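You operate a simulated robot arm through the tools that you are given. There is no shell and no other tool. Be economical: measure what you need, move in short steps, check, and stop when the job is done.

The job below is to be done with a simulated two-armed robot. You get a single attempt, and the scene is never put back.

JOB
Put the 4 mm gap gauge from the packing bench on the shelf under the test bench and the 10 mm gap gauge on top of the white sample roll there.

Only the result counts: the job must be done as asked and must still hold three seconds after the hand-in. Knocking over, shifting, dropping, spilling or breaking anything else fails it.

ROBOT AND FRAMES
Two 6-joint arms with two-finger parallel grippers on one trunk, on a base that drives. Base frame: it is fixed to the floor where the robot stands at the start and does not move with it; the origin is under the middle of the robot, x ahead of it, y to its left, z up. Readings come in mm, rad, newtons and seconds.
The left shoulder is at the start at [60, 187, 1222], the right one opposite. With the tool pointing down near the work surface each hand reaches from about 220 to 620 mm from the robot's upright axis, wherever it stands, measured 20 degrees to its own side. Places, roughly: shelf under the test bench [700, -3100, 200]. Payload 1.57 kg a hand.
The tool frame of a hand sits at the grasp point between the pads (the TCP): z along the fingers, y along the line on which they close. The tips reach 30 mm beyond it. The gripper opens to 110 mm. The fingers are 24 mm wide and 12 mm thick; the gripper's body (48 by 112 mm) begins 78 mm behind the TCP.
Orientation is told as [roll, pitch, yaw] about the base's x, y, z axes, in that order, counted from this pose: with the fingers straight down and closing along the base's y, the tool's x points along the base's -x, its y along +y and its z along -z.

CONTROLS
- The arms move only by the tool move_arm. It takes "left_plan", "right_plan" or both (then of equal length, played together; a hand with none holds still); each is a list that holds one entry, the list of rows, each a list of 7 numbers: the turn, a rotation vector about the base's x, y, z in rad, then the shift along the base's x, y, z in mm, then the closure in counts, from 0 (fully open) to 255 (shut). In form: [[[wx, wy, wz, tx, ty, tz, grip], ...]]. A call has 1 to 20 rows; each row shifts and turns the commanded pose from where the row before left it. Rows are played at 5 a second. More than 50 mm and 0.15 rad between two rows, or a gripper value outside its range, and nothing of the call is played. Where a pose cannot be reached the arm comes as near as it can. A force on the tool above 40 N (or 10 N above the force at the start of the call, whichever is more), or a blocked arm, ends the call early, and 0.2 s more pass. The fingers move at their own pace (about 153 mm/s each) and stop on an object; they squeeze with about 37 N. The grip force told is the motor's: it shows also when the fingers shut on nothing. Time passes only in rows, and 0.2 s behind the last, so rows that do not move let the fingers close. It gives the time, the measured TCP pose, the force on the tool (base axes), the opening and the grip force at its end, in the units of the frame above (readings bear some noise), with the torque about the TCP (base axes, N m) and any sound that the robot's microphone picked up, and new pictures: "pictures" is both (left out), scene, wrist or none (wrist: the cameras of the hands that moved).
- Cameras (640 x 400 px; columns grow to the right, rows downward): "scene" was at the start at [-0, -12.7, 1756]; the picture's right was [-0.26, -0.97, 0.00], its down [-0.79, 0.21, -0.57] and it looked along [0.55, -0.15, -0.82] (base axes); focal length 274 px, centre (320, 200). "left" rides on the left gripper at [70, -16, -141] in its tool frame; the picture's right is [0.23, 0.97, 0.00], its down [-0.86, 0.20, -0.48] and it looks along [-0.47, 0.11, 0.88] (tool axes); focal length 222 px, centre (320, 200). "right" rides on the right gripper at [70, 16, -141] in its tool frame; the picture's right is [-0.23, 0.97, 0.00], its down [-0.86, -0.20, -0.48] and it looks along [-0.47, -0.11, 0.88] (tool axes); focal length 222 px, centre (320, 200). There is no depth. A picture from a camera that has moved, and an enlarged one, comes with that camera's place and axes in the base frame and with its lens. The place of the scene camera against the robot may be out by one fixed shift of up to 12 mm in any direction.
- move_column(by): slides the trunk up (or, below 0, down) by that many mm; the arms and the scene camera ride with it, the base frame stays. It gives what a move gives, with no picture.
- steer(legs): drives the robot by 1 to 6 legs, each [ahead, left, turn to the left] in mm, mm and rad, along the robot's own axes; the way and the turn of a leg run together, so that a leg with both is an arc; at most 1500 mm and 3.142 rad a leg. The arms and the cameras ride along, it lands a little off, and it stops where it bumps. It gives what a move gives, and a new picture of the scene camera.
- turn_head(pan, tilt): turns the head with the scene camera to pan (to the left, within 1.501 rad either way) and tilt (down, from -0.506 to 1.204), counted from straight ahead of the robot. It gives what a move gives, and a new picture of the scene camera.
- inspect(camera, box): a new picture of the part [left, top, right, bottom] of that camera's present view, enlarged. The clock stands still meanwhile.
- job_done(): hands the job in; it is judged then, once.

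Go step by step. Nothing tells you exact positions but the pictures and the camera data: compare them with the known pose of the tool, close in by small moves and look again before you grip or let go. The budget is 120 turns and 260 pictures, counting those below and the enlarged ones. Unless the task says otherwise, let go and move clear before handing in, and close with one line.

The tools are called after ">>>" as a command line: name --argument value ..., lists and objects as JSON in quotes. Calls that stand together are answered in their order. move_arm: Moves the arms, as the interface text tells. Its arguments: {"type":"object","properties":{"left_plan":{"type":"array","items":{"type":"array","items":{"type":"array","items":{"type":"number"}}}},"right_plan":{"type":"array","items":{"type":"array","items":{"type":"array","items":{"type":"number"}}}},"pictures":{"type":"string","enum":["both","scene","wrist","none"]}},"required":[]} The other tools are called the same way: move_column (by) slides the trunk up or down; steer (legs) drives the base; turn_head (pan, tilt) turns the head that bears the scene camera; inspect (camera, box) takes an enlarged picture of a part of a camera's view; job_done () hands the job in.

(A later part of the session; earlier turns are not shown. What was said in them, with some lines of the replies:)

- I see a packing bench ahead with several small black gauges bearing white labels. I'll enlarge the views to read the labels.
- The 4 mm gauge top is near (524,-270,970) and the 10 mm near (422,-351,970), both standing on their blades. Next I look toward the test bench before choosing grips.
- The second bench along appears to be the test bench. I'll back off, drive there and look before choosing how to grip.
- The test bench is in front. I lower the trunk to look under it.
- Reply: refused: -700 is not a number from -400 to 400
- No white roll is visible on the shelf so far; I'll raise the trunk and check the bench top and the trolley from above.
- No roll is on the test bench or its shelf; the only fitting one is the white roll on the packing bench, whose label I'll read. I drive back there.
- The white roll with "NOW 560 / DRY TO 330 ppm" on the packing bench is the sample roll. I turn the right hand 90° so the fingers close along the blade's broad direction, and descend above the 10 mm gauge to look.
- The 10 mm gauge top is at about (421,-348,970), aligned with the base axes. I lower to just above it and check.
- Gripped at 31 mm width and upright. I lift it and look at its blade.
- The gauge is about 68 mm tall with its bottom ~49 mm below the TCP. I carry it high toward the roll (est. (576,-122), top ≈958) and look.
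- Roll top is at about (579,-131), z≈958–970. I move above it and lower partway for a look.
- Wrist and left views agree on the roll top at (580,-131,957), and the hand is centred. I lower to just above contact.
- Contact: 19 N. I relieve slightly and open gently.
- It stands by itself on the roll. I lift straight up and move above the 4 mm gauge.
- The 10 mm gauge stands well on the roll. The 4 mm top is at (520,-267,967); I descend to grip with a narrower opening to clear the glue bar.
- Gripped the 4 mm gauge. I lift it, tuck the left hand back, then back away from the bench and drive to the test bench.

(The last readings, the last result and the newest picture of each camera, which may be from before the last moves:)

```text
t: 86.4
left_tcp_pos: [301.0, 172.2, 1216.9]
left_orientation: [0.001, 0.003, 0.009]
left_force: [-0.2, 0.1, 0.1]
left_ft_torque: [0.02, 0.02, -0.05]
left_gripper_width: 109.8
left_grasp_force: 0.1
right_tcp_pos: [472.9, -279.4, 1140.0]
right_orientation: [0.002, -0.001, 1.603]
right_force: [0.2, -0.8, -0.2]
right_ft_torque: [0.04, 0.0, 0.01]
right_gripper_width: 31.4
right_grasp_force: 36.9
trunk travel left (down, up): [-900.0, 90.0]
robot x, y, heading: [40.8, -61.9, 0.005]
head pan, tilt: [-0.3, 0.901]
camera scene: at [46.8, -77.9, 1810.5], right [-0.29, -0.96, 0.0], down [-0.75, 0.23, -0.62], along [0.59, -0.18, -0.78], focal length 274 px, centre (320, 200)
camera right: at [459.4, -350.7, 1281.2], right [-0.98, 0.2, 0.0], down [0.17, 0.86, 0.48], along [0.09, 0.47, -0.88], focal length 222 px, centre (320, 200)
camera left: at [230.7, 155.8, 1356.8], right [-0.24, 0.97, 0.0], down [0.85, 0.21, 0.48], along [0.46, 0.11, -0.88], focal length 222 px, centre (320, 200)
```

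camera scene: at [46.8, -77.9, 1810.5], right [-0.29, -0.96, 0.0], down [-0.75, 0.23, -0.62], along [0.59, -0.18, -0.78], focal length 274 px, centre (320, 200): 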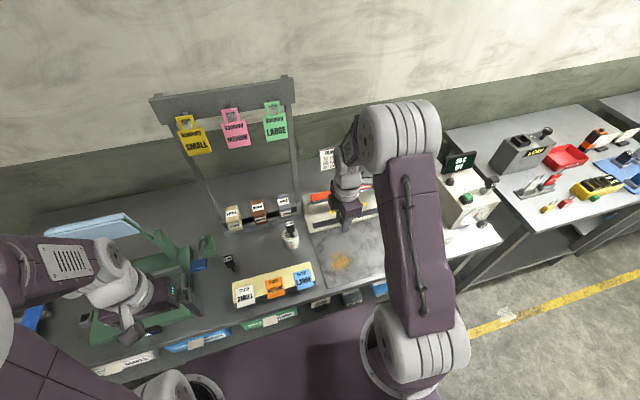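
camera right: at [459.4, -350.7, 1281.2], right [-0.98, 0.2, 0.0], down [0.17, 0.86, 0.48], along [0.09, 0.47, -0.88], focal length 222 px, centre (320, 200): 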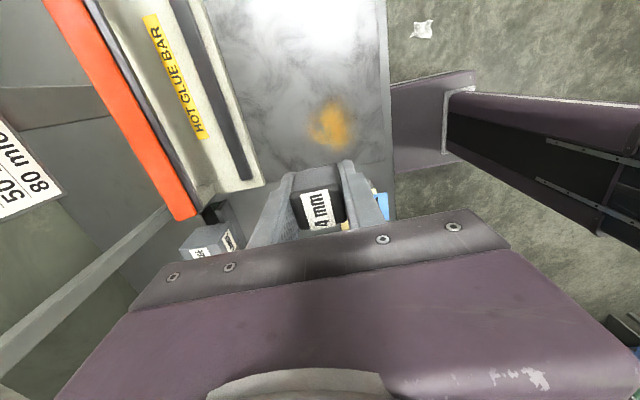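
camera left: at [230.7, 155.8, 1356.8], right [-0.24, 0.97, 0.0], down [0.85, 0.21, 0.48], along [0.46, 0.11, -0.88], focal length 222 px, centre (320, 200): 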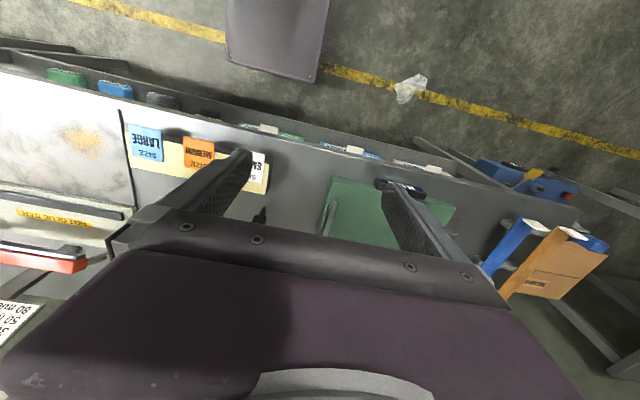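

>>> steer --legs '[[-450, 0, 0], [0, -1500, 0], [0, -1420, 0]]'

>>> move_column --by -400

>>> move_column --by -400

>>> turn_head --pan -0.15 --tilt 0.45

```text
t: 102.9
left_tcp_pos: [-90.2, -2767.2, 1217.5]
left_orientation: [0.0, 0.0, 0.033]
left_force: [0.0, -0.1, -0.1]
left_ft_torque: [-0.05, 0.01, 0.0]
left_gripper_width: 110.2
left_grasp_force: 0.0
right_tcp_pos: [91.8, -3215.3, 1141.1]
right_orientation: [0.0, 0.0, 1.626]
right_force: [0.9, 0.6, -0.6]
right_ft_torque: [-0.01, -0.01, 0.04]
right_gripper_width: 31.5
right_grasp_force: 37.0
trunk travel left (down, up): [-900.0, 90.0]
robot x, y, heading: [-345.0, -3007.0, 0.032]
head pan, tilt: [-0.3, 0.901]
camera scene: at [-339.8, -3022.5, 1810.5], right [-0.26, -0.96, 0.0], down [-0.76, 0.21, -0.62], along [0.6, -0.16, -0.78], focal length 274 px, centre (320, 200)
```

scene: 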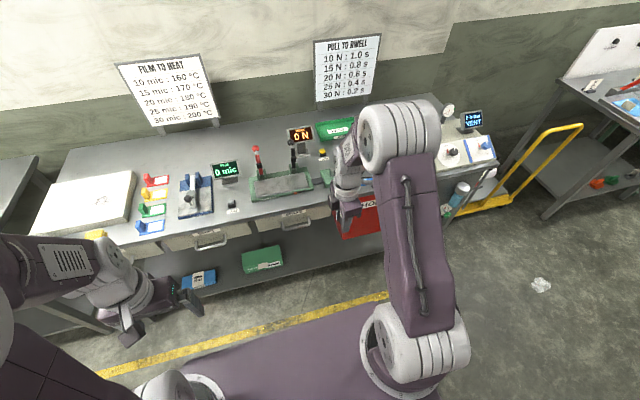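

```text
t: 106.7
left_tcp_pos: [-91.6, -2766.6, 817.6]
left_orientation: [0.001, 0.0, 0.037]
left_force: [-1.1, -0.4, 0.6]
left_ft_torque: [0.0, 0.02, 0.01]
left_gripper_width: 110.2
left_grasp_force: 0.1
right_tcp_pos: [92.1, -3214.5, 740.2]
right_orientation: [-0.001, -0.001, 1.627]
right_force: [0.2, 0.8, -0.3]
right_ft_torque: [0.03, 0.0, -0.03]
right_gripper_width: 31.5
right_grasp_force: 36.9
trunk travel left (down, up): [-500.0, 490.0]
robot x, y, heading: [-340.1, -3003.4, 0.036]
head pan, tilt: [-0.3, 0.901]
```

```text
t: 110.5
left_tcp_pos: [-92.2, -2766.8, 416.3]
left_orientation: [0.0, 0.0, 0.037]
left_force: [-1.1, 0.1, 0.5]
left_ft_torque: [0.0, -0.01, 0.01]
left_gripper_width: 109.9
left_grasp_force: 0.0
right_tcp_pos: [91.9, -3216.4, 339.3]
right_orientation: [-0.001, 0.0, 1.626]
right_force: [0.1, 0.4, -1.4]
right_ft_torque: [0.0, -0.01, 0.0]
right_gripper_width: 31.9
right_grasp_force: 37.0
trunk travel left (down, up): [-100.0, 890.0]
robot x, y, heading: [-341.3, -3006.0, 0.035]
head pan, tilt: [-0.3, 0.901]
```

```text
t: 111.4
left_tcp_pos: [-91.8, -2767.4, 416.0]
left_orientation: [0.001, 0.001, 0.035]
left_force: [-1.4, -1.0, 0.3]
left_ft_torque: [-0.04, 0.01, 0.02]
left_gripper_width: 110.0
left_grasp_force: 0.2
right_tcp_pos: [92.0, -3214.4, 340.4]
right_orientation: [-0.001, 0.0, 1.626]
right_force: [0.4, 0.2, -0.4]
right_ft_torque: [0.0, -0.01, -0.01]
right_gripper_width: 31.8
right_grasp_force: 37.0
trunk travel left (down, up): [-100.0, 890.0]
robot x, y, heading: [-346.3, -3004.1, 0.036]
head pan, tilt: [-0.15, 0.45]
camera scene: at [-321.5, -3014.3, 1048.8], right [-0.12, -0.99, 0.0], down [-0.43, 0.05, -0.9], along [0.89, -0.1, -0.44], focal length 274 px, centre (320, 200)
```

scene: 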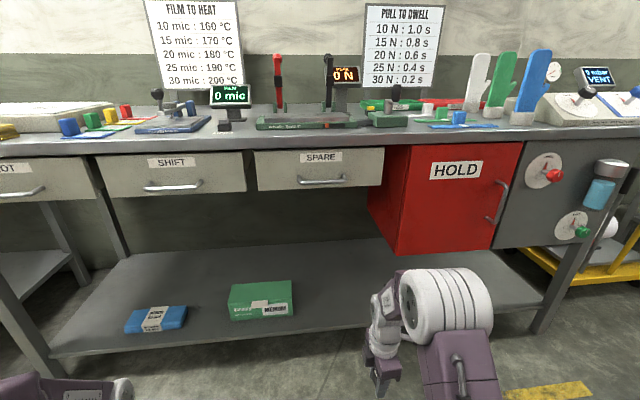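

I'm in front of the test bench with the trunk low. To keep the elbow out from under the bench, I extend the hand forward in free space before creeping ahead.

>>> move_arm --right_plan '[[[0, 0, 0, 35, 13, 0, 255], [0, 0, 0, 35, 13, 0, 255], [0, 0, 0, 30, 14, 0, 255], [0, 0, 0, 0, 0, 0, 255]]]' --pictures "both"

>>> inspect --camera "left" --box '[0, 0, 640, 400]'

```text
t: 112.4
left_tcp_pos: [-90.6, -2767.0, 415.9]
left_orientation: [0.002, 0.0, 0.036]
left_force: [-0.1, 0.5, -0.1]
left_ft_torque: [-0.01, 0.02, 0.0]
left_gripper_width: 110.1
left_grasp_force: 0.1
right_tcp_pos: [194.8, -3173.6, 340.9]
right_orientation: [0.003, -0.001, 1.627]
right_force: [0.5, -0.3, -0.2]
right_ft_torque: [-0.03, 0.01, 0.02]
right_gripper_width: 31.5
right_grasp_force: 37.0
trunk travel left (down, up): [-100.0, 890.0]
robot x, y, heading: [-339.2, -3007.7, 0.029]
head pan, tilt: [-0.15, 0.45]
camera scene: at [-321.3, -3014.2, 1048.9], right [-0.12, -0.99, 0.0], down [-0.43, 0.05, -0.9], along [0.89, -0.1, -0.44], focal length 274 px, centre (320, 200)
camera right: at [181.8, -3244.2, 482.6], right [-0.99, 0.17, 0.0], down [0.15, 0.87, 0.48], along [0.08, 0.47, -0.88], focal length 222 px, centre (320, 200)
```

scene: 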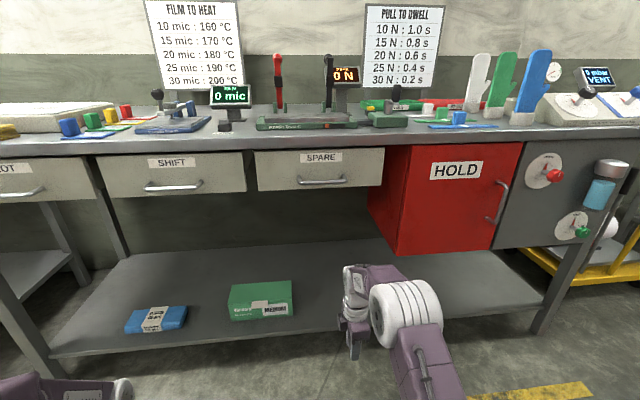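
right: 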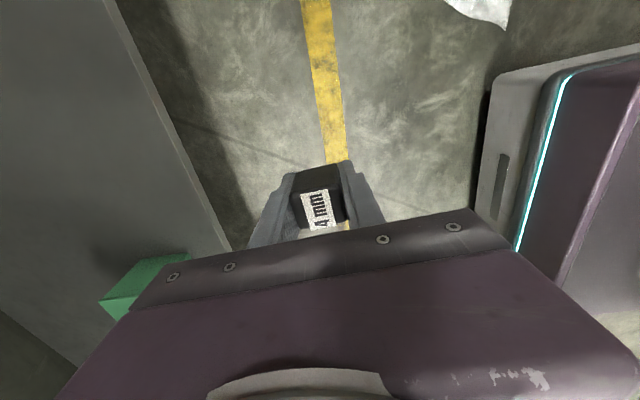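

```text
1.00 times, centred on (320, 200) of left (not enlarged: the box is as wide or as high as the picture)
camera zoom: at [-161.2, -2785.5, 557.0], right [-0.26, 0.97, 0.0], down [0.85, 0.23, 0.48], along [0.46, 0.12, -0.88], focal length 222 px, centre (320, 200)
```

zoom: 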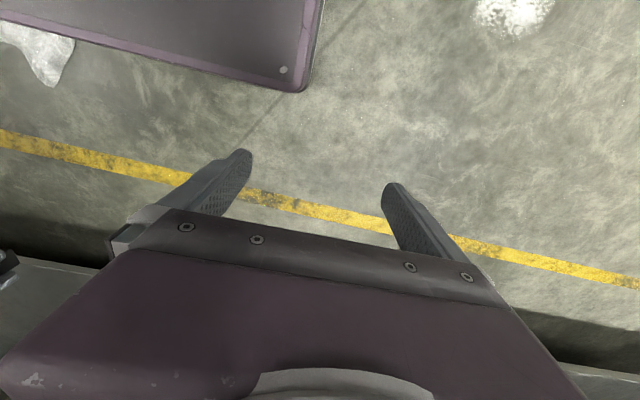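

Everything has clearance: bench edge ≈x 340, elbow stays ahead of it. I drive in 240 mm with the gauge bottom at ~290 mm height.

>>> steer --legs '[[120, 0, 0], [120, 0, 0]]'

>>> inspect --camera "right" --box '[0, 0, 640, 400]'

```text
t: 114.5
left_tcp_pos: [147.9, -2759.1, 417.1]
left_orientation: [0.0, -0.001, 0.032]
left_force: [0.0, -1.1, -0.8]
left_ft_torque: [0.01, 0.02, 0.0]
left_gripper_width: 109.7
left_grasp_force: 0.0
right_tcp_pos: [433.1, -3165.6, 341.3]
right_orientation: [0.0, 0.0, 1.626]
right_force: [0.0, 0.4, -0.1]
right_ft_torque: [0.02, 0.02, 0.04]
right_gripper_width: 31.4
right_grasp_force: 37.4
trunk travel left (down, up): [-100.0, 890.0]
robot x, y, heading: [-105.6, -3002.8, 0.029]
head pan, tilt: [-0.15, 0.45]
camera scene: at [-83.0, -3006.2, 1048.9], right [-0.12, -0.99, 0.0], down [-0.43, 0.05, -0.9], along [0.89, -0.11, -0.44], focal length 274 px, centre (320, 200)
```

scene: 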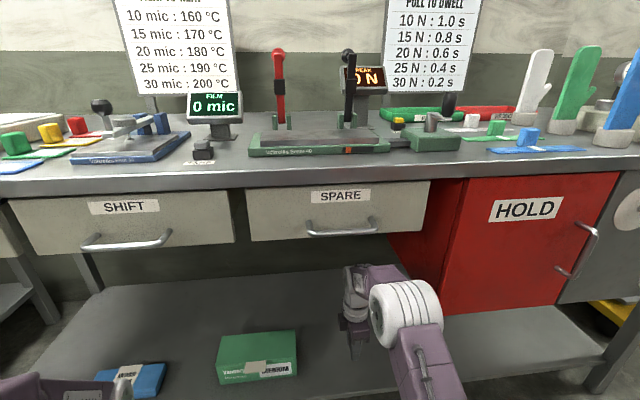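

```text
1.00 times, centred on (320, 200) of right (not enlarged: the box is as wide or as high as the picture)
camera zoom: at [419.8, -3237.0, 482.7], right [-0.98, 0.17, 0.0], down [0.15, 0.86, 0.48], along [0.08, 0.47, -0.88], focal length 222 px, centre (320, 200)
```

zoom: 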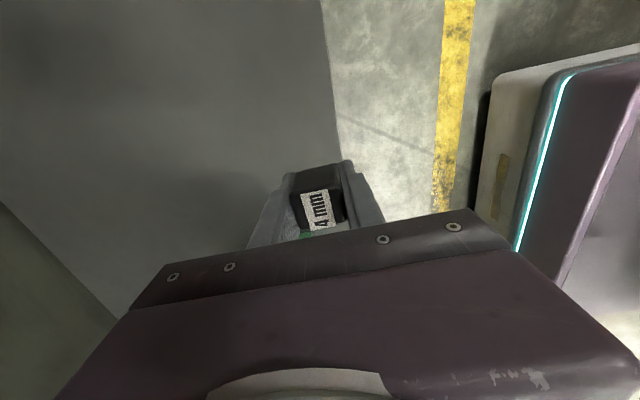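

The shelf's front edge turns out at x≈403, so the gauge must go deeper. I drive 45 mm more and extend the arm slightly.

>>> steer --legs '[[45, 0, 0]]'

>>> move_arm --right_plan '[[[0, 0, 0, 10, 0, -20, 255], [0, 0, 0, 10, 0, -20, 255], [0, 0, 0, 0, 0, 0, 255]]]' --pictures "both"

>>> inspect --camera "right" --box '[240, 120, 400, 240]'

```text
t: 115.4
left_tcp_pos: [192.0, -2757.8, 415.9]
left_orientation: [0.0, 0.001, 0.034]
left_force: [1.1, 0.4, 1.3]
left_ft_torque: [-0.01, -0.01, -0.01]
left_gripper_width: 109.6
left_grasp_force: 0.1
right_tcp_pos: [477.4, -3164.7, 341.5]
right_orientation: [0.0, 0.0, 1.628]
right_force: [0.4, 0.1, -0.6]
right_ft_torque: [0.02, 0.02, -0.04]
right_gripper_width: 31.6
right_grasp_force: 37.4
trunk travel left (down, up): [-100.0, 890.0]
robot x, y, heading: [-59.9, -3000.7, 0.035]
head pan, tilt: [-0.15, 0.45]
camera scene: at [-38.8, -3004.7, 1048.9], right [-0.12, -0.99, 0.0], down [-0.43, 0.05, -0.9], along [0.89, -0.1, -0.44], focal length 274 px, centre (320, 200)
```

scene: 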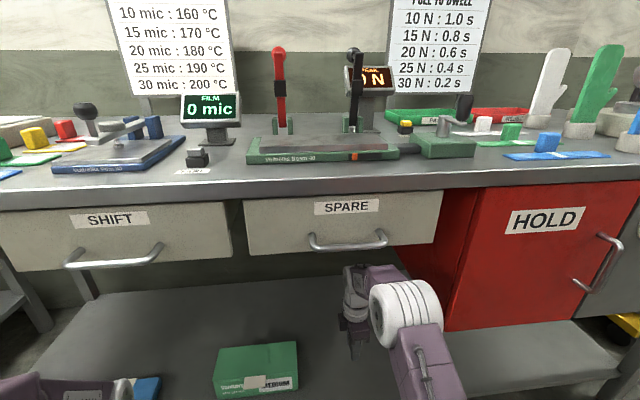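

```text
t: 116.2
left_tcp_pos: [192.0, -2756.8, 416.5]
left_orientation: [0.0, 0.001, 0.033]
left_force: [-0.2, 0.4, 0.1]
left_ft_torque: [0.02, -0.02, 0.0]
left_gripper_width: 110.0
left_grasp_force: 0.0
right_tcp_pos: [496.7, -3165.1, 300.5]
right_orientation: [-0.001, -0.001, 1.628]
right_force: [0.0, 0.2, -0.6]
right_ft_torque: [0.01, -0.05, 0.02]
right_gripper_width: 31.6
right_grasp_force: 37.1
trunk travel left (down, up): [-100.0, 890.0]
robot x, y, heading: [-61.2, -2997.8, 0.031]
head pan, tilt: [-0.15, 0.45]
camera scene: at [-38.7, -3004.7, 1048.9], right [-0.12, -0.99, 0.0], down [-0.43, 0.05, -0.9], along [0.89, -0.1, -0.44], focal length 274 px, centre (320, 200)
camera right: at [484.7, -3236.0, 440.8], right [-0.98, 0.17, 0.0], down [0.15, 0.87, 0.48], along [0.08, 0.47, -0.88], focal length 222 px, centre (320, 200)
```

scene: 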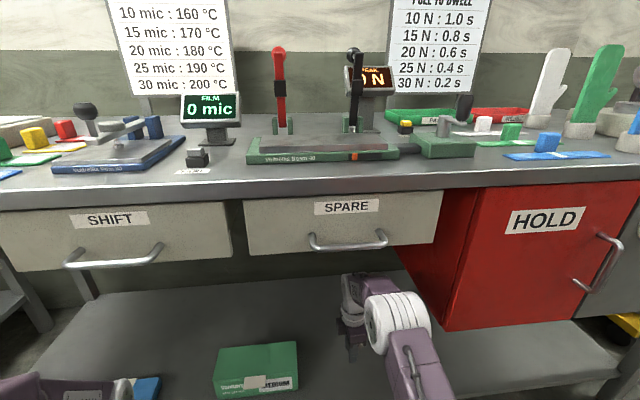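
right: 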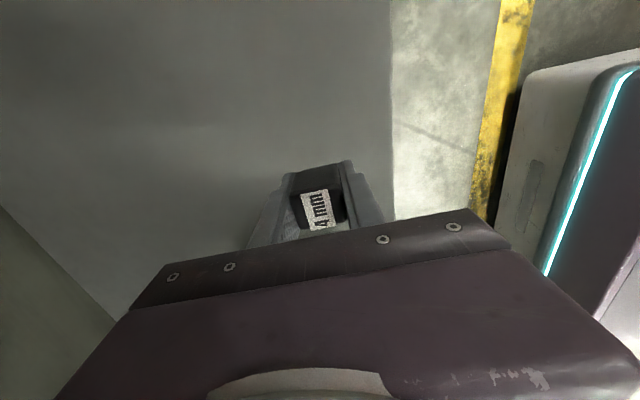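

```text
3.33 times, centred on (320, 180) of right
camera zoom: at [484.7, -3236.0, 440.8], right [-0.98, 0.17, 0.0], down [0.15, 0.87, 0.48], along [0.08, 0.47, -0.88], focal length 740 px, centre (320, 267)
```

zoom: 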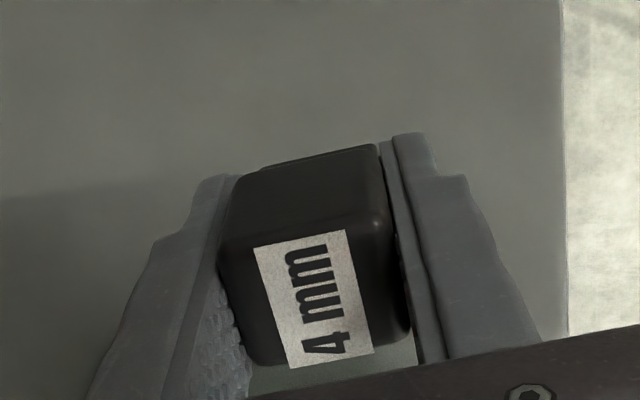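

The gauge is ~95 mm inside the edge and shelf height looks like ~145–160. I lower with the trunk, then look.

>>> move_column --by -65

>>> inspect --camera "right" --box '[160, 60, 480, 260]'

>>> inspect --camera "scene" --box '[200, 200, 520, 400]'

```text
t: 117.2
left_tcp_pos: [192.0, -2757.2, 351.3]
left_orientation: [-0.001, 0.0, 0.033]
left_force: [0.8, -0.2, -0.4]
left_ft_torque: [-0.01, 0.04, 0.02]
left_gripper_width: 110.0
left_grasp_force: 0.2
right_tcp_pos: [497.4, -3164.4, 234.3]
right_orientation: [0.0, 0.0, 1.626]
right_force: [-0.7, 0.3, -0.2]
right_ft_torque: [-0.01, -0.02, 0.01]
right_gripper_width: 31.5
right_grasp_force: 36.9
trunk travel left (down, up): [-35.0, 955.0]
robot x, y, heading: [-58.5, -2997.8, 0.033]
head pan, tilt: [-0.15, 0.45]
```

```text
2.00 times, centred on (320, 160) of right
camera zoom: at [484.5, -3236.0, 376.0], right [-0.98, 0.17, 0.0], down [0.15, 0.87, 0.48], along [0.08, 0.47, -0.88], focal length 444 px, centre (320, 280)
```

zoom: 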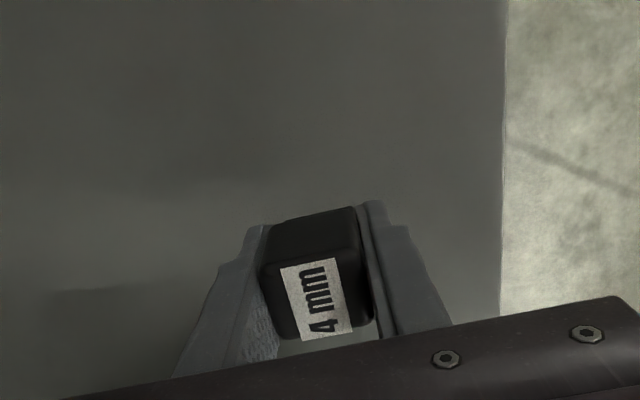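

```text
2.00 times, centred on (360, 300) of scene
camera zoom: at [-38.9, -3004.7, 983.9], right [-0.12, -0.99, 0.0], down [-0.43, 0.05, -0.9], along [0.89, -0.1, -0.44], focal length 548 px, centre (240, 0)
```

zoom: 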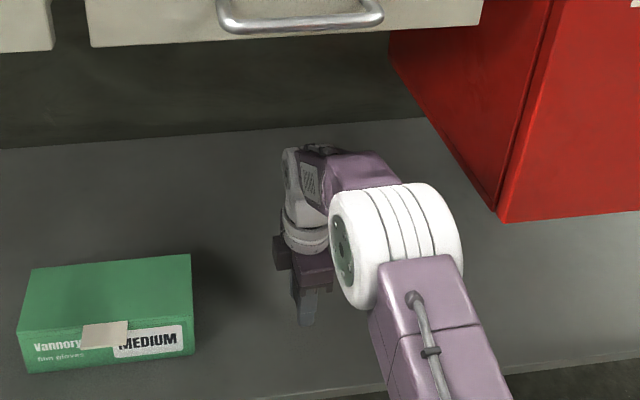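

>>> move_column --by -22

>>> move_arm --right_plan '[[[0, 0, 0, 0, 0, -1.2, 255], [0, 0, 0, 0, 0, -1.2, 255], [0, 0, 0, 0, 0, -1.2, 255]]]' --pictures "none"

>>> inspect --camera "right" --box '[240, 100, 400, 220]'

```text
t: 117.9
left_tcp_pos: [192.7, -2756.2, 329.4]
left_orientation: [-0.001, 0.0, 0.033]
left_force: [-0.1, 0.2, 0.6]
left_ft_torque: [0.0, 0.01, 0.01]
left_gripper_width: 109.7
left_grasp_force: 0.1
right_tcp_pos: [496.5, -3165.1, 212.3]
right_orientation: [0.0, 0.0, 1.627]
right_force: [-0.6, 0.1, -1.1]
right_ft_torque: [-0.01, 0.03, -0.05]
right_gripper_width: 31.4
right_grasp_force: 36.3
trunk travel left (down, up): [-13.0, 977.0]
robot x, y, heading: [-61.7, -3000.0, 0.031]
head pan, tilt: [-0.15, 0.45]
```

```text
t: 118.7
left_tcp_pos: [191.1, -2757.2, 330.3]
left_orientation: [0.002, -0.001, 0.034]
left_force: [-0.1, 0.5, -0.5]
left_ft_torque: [-0.01, 0.0, 0.02]
left_gripper_width: 109.7
left_grasp_force: 0.0
right_tcp_pos: [495.5, -3165.1, 209.8]
right_orientation: [0.001, 0.002, 1.628]
right_force: [0.3, -0.2, -1.2]
right_ft_torque: [-0.01, 0.01, 0.02]
right_gripper_width: 31.6
right_grasp_force: 37.3
trunk travel left (down, up): [-13.0, 977.0]
robot x, y, heading: [-61.0, -2995.6, 0.032]
head pan, tilt: [-0.15, 0.45]
```

```text
3.33 times, centred on (320, 160) of right
camera zoom: at [484.5, -3236.3, 350.3], right [-0.98, 0.17, 0.0], down [0.15, 0.87, 0.48], along [0.08, 0.47, -0.88], focal length 740 px, centre (320, 333)
```

zoom: 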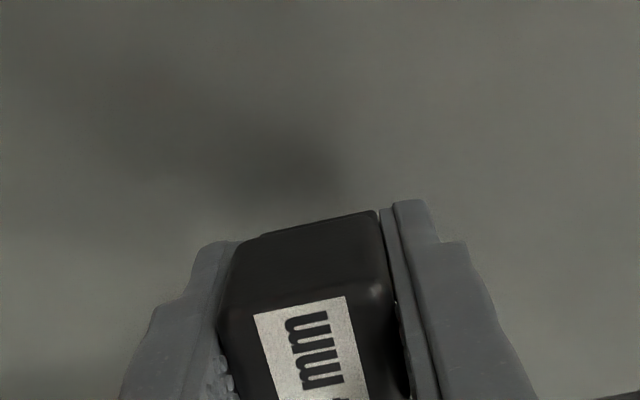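

>>> move_arm --right_plan '[[[0, 0, 0, 0, 0, -1, 255], [0, 0, 0, 0, 0, -1, 255], [0, 0, 0, 0, 0, -1, 255], [0, 0, 0, 0, 0, -1, 255]]]' --pictures "none"

```text
t: 119.7
left_tcp_pos: [191.2, -2756.8, 329.9]
left_orientation: [0.0, -0.002, 0.034]
left_force: [0.6, 0.2, 0.6]
left_ft_torque: [0.0, 0.0, -0.02]
left_gripper_width: 110.0
left_grasp_force: 0.1
right_tcp_pos: [495.9, -3165.8, 205.5]
right_orientation: [0.001, 0.001, 1.627]
right_force: [0.9, -0.1, -0.5]
right_ft_torque: [0.0, -0.02, -0.02]
right_gripper_width: 31.3
right_grasp_force: 37.2
trunk travel left (down, up): [-13.0, 977.0]
robot x, y, heading: [-61.9, -2999.2, 0.028]
head pan, tilt: [-0.15, 0.45]
```

>>> move_arm --right_plan '[[[0, 0, 0, 0, 0, -1, 255], [0, 0, 0, 0, 0, -1, 255], [0, 0, 0, 0, 0, -1, 255]]]' --pictures "none"

```text
t: 120.5
left_tcp_pos: [192.9, -2757.0, 330.5]
left_orientation: [0.0, -0.002, 0.032]
left_force: [-1.0, 1.0, 0.7]
left_ft_torque: [-0.02, -0.02, -0.01]
left_gripper_width: 110.1
left_grasp_force: 0.0
right_tcp_pos: [495.9, -3165.1, 202.8]
right_orientation: [-0.002, -0.002, 1.626]
right_force: [-2.3, -0.1, 11.5]
right_ft_torque: [0.0, 0.21, 0.0]
right_gripper_width: 31.3
right_grasp_force: 37.0
trunk travel left (down, up): [-13.0, 977.0]
robot x, y, heading: [-61.9, -2998.5, 0.026]
head pan, tilt: [-0.15, 0.45]
```

Contact with 11.5 N. I relieve slightly and open gently.

>>> move_arm --right_plan '[[[0, 0, 0, 0, 0, 0.5, 255], [0, 0, 0, 0, 0, 0, 255], [0, 0, 0, 0, 0, 0, 184], [0, 0, 0, 0, 0, 0, 180], [0, 0, 0, 0, 0, 0, 176], [0, 0, 0, 0, 0, 0, 170], [0, 0, 0, 0, 0, 0, 160], [0, 0, 0, 0, 0, 0, 140], [0, 0, 0, 0, 0, 0, 110], [0, 0, 0, 0, 0, 0, 80], [0, 0, 0, 0, 0, 0, 80]]]' --pictures "wrist"

>>> inspect --camera "right" --box '[240, 110, 400, 230]'

```text
t: 122.9
left_tcp_pos: [191.7, -2758.5, 329.1]
left_orientation: [0.0, -0.001, 0.034]
left_force: [0.7, 0.6, 0.3]
left_ft_torque: [0.0, 0.01, 0.01]
left_gripper_width: 110.0
left_grasp_force: 0.1
right_tcp_pos: [495.8, -3165.2, 202.0]
right_orientation: [0.0, 0.001, 1.626]
right_force: [0.3, 0.6, -0.3]
right_ft_torque: [0.0, 0.0, 0.03]
right_gripper_width: 75.7
right_grasp_force: 0.1
trunk travel left (down, up): [-13.0, 977.0]
robot x, y, heading: [-59.0, -2999.9, 0.035]
head pan, tilt: [-0.15, 0.45]
camera right: at [484.2, -3235.9, 343.8], right [-0.98, 0.17, 0.0], down [0.15, 0.87, 0.48], along [0.08, 0.47, -0.88], focal length 222 px, centre (320, 200)
```

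right: 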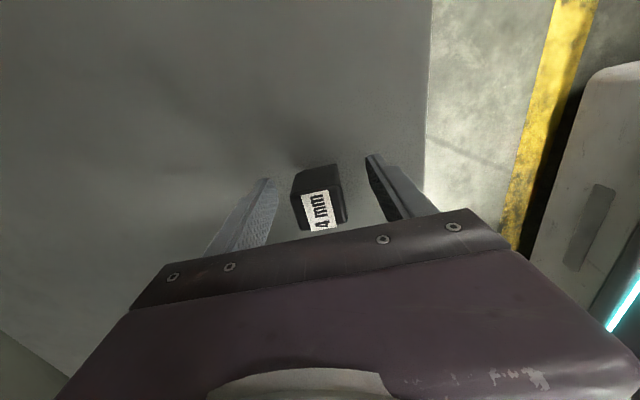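

```text
3.33 times, centred on (320, 170) of right
camera zoom: at [484.2, -3235.9, 343.8], right [-0.98, 0.17, 0.0], down [0.15, 0.87, 0.48], along [0.08, 0.47, -0.88], focal length 740 px, centre (320, 300)
```

zoom: 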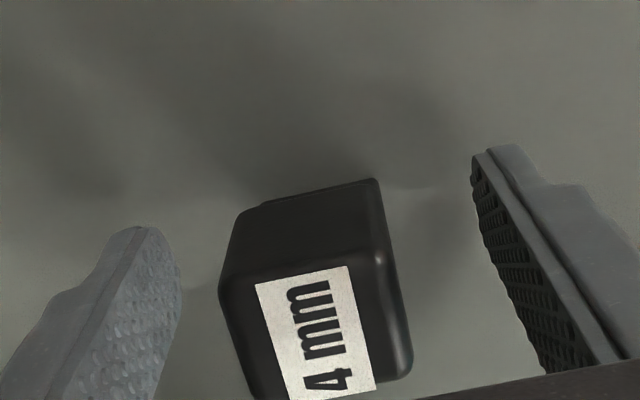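

It stands upright on the shelf. I lift clear and back out.

>>> move_arm --right_plan '[[[0, 0, 0, 0, 0, 10, 80], [0, 0, 0, 0, 0, 30, 80], [0, 0, 0, 0, 0, 40, 80], [0, 0, 0, 0, 0, 25, 80], [0, 0, 0, 0, 0, 0, 80]]]' --pictures "wrist"

>>> steer --legs '[[-320, 0, 0]]'

>>> inspect --camera "scene" --box '[200, 200, 520, 400]'

```text
t: 124.1
left_tcp_pos: [191.7, -2756.8, 328.9]
left_orientation: [-0.002, -0.001, 0.033]
left_force: [0.2, -0.5, 0.0]
left_ft_torque: [0.05, -0.02, 0.03]
left_gripper_width: 110.1
left_grasp_force: 0.0
right_tcp_pos: [497.8, -3166.2, 306.9]
right_orientation: [0.001, 0.001, 1.626]
right_force: [0.1, 0.0, -1.1]
right_ft_torque: [0.0, -0.02, 0.02]
right_gripper_width: 75.4
right_grasp_force: 0.0
trunk travel left (down, up): [-13.0, 977.0]
robot x, y, heading: [-61.5, -3000.8, 0.032]
head pan, tilt: [-0.15, 0.45]
camera right: at [486.2, -3236.0, 449.3], right [-0.98, 0.17, 0.0], down [0.15, 0.87, 0.48], along [0.08, 0.47, -0.88], focal length 222 px, centre (320, 200)
```

right: 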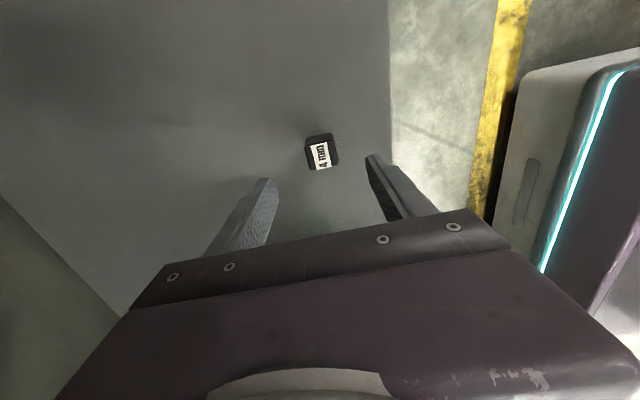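

```text
t: 126.2
left_tcp_pos: [-123.4, -2768.2, 330.8]
left_orientation: [-0.001, 0.0, 0.03]
left_force: [-0.5, 0.2, 0.2]
left_ft_torque: [-0.01, 0.04, 0.01]
left_gripper_width: 109.8
left_grasp_force: 0.0
right_tcp_pos: [183.7, -3177.7, 308.1]
right_orientation: [0.0, 0.0, 1.624]
right_force: [0.6, -0.8, 0.0]
right_ft_torque: [0.01, -0.05, 0.0]
right_gripper_width: 75.6
right_grasp_force: 0.1
trunk travel left (down, up): [-13.0, 977.0]
robot x, y, heading: [-374.8, -3007.0, 0.027]
head pan, tilt: [-0.15, 0.45]
camera scene: at [-353.6, -3014.9, 961.9], right [-0.12, -0.99, 0.0], down [-0.43, 0.05, -0.9], along [0.89, -0.11, -0.44], focal length 274 px, centre (320, 200)
```

scene: 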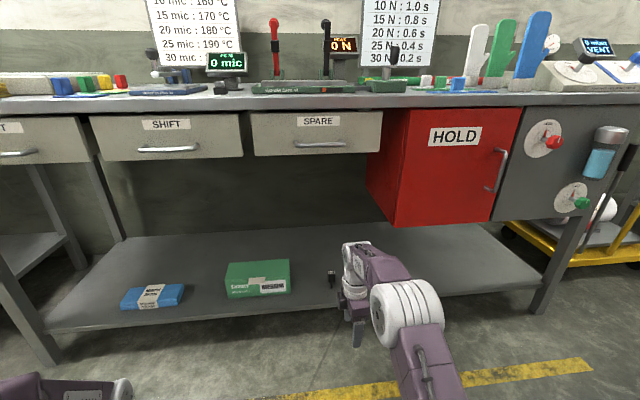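

```text
2.00 times, centred on (360, 300) of scene
camera zoom: at [-353.6, -3014.9, 961.9], right [-0.12, -0.99, 0.0], down [-0.43, 0.05, -0.9], along [0.89, -0.11, -0.44], focal length 548 px, centre (240, 0)
```

zoom: 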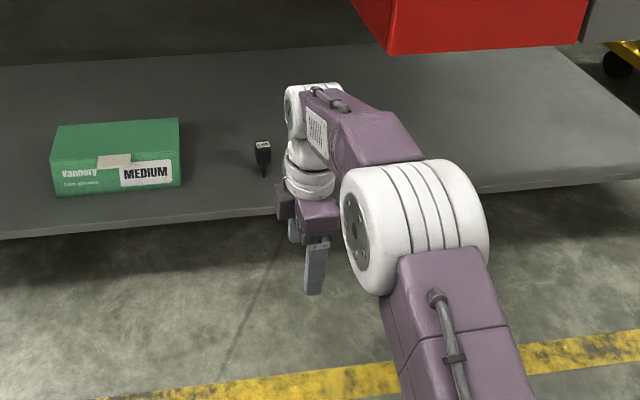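

>>> inspect --camera "scene" --box '[520, 120, 640, 280]'

>>> turn_head --pan -0.9 --tilt 0.4

```text
2.50 times, centred on (580, 200) of scene
camera zoom: at [-353.6, -3014.9, 961.9], right [-0.12, -0.99, 0.0], down [-0.43, 0.05, -0.9], along [0.89, -0.11, -0.44], focal length 685 px, centre (-330, 200)
```

zoom: 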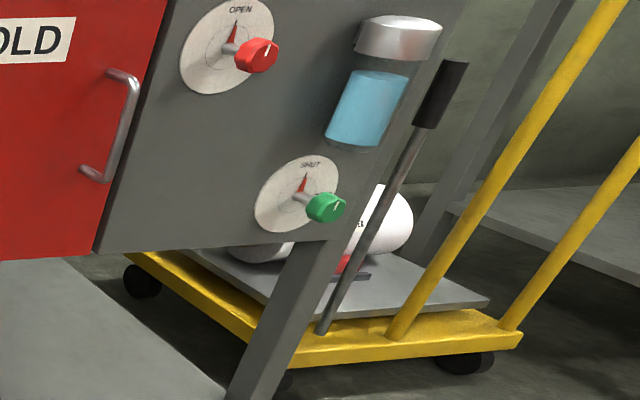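

```text
t: 127.3
left_tcp_pos: [-123.2, -2768.3, 328.7]
left_orientation: [0.001, 0.001, 0.029]
left_force: [-0.2, 0.3, 0.1]
left_ft_torque: [0.03, 0.01, -0.03]
left_gripper_width: 110.2
left_grasp_force: 0.1
right_tcp_pos: [182.4, -3176.8, 307.6]
right_orientation: [-0.001, 0.0, 1.624]
right_force: [0.3, -0.2, 0.6]
right_ft_torque: [0.04, -0.01, -0.01]
right_gripper_width: 75.6
right_grasp_force: 0.1
trunk travel left (down, up): [-13.0, 977.0]
robot x, y, heading: [-375.9, -3007.9, 0.026]
head pan, tilt: [-0.901, 0.4]
camera scene: at [-385.1, -3074.6, 966.5], right [-0.76, -0.65, 0.0], down [-0.25, 0.3, -0.92], along [0.59, -0.7, -0.39], focal length 274 px, centre (320, 200)
```

scene: 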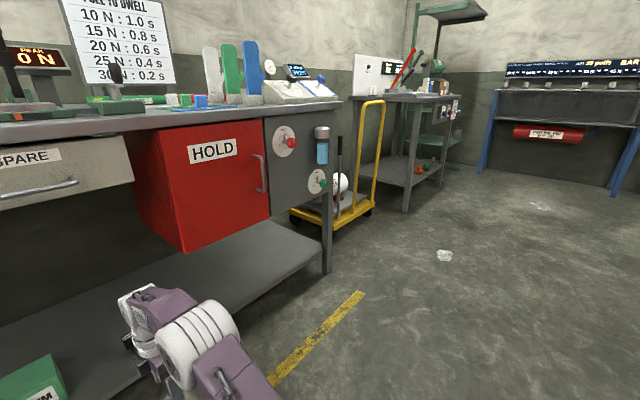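

The trolley object is a rounded tank, not a sample roll, so the roll on the packing bench was the right one. Both gauges are in place and the hands are clear, so I'm handing in.

>>> job_done

```text
The job is handed in.
```

I stood the 4 mm gauge on the shelf under the test bench and the 10 mm gauge on top of the white sample roll. I found no such roll at the test bench, so I took "there" to mean the one on the packing bench.
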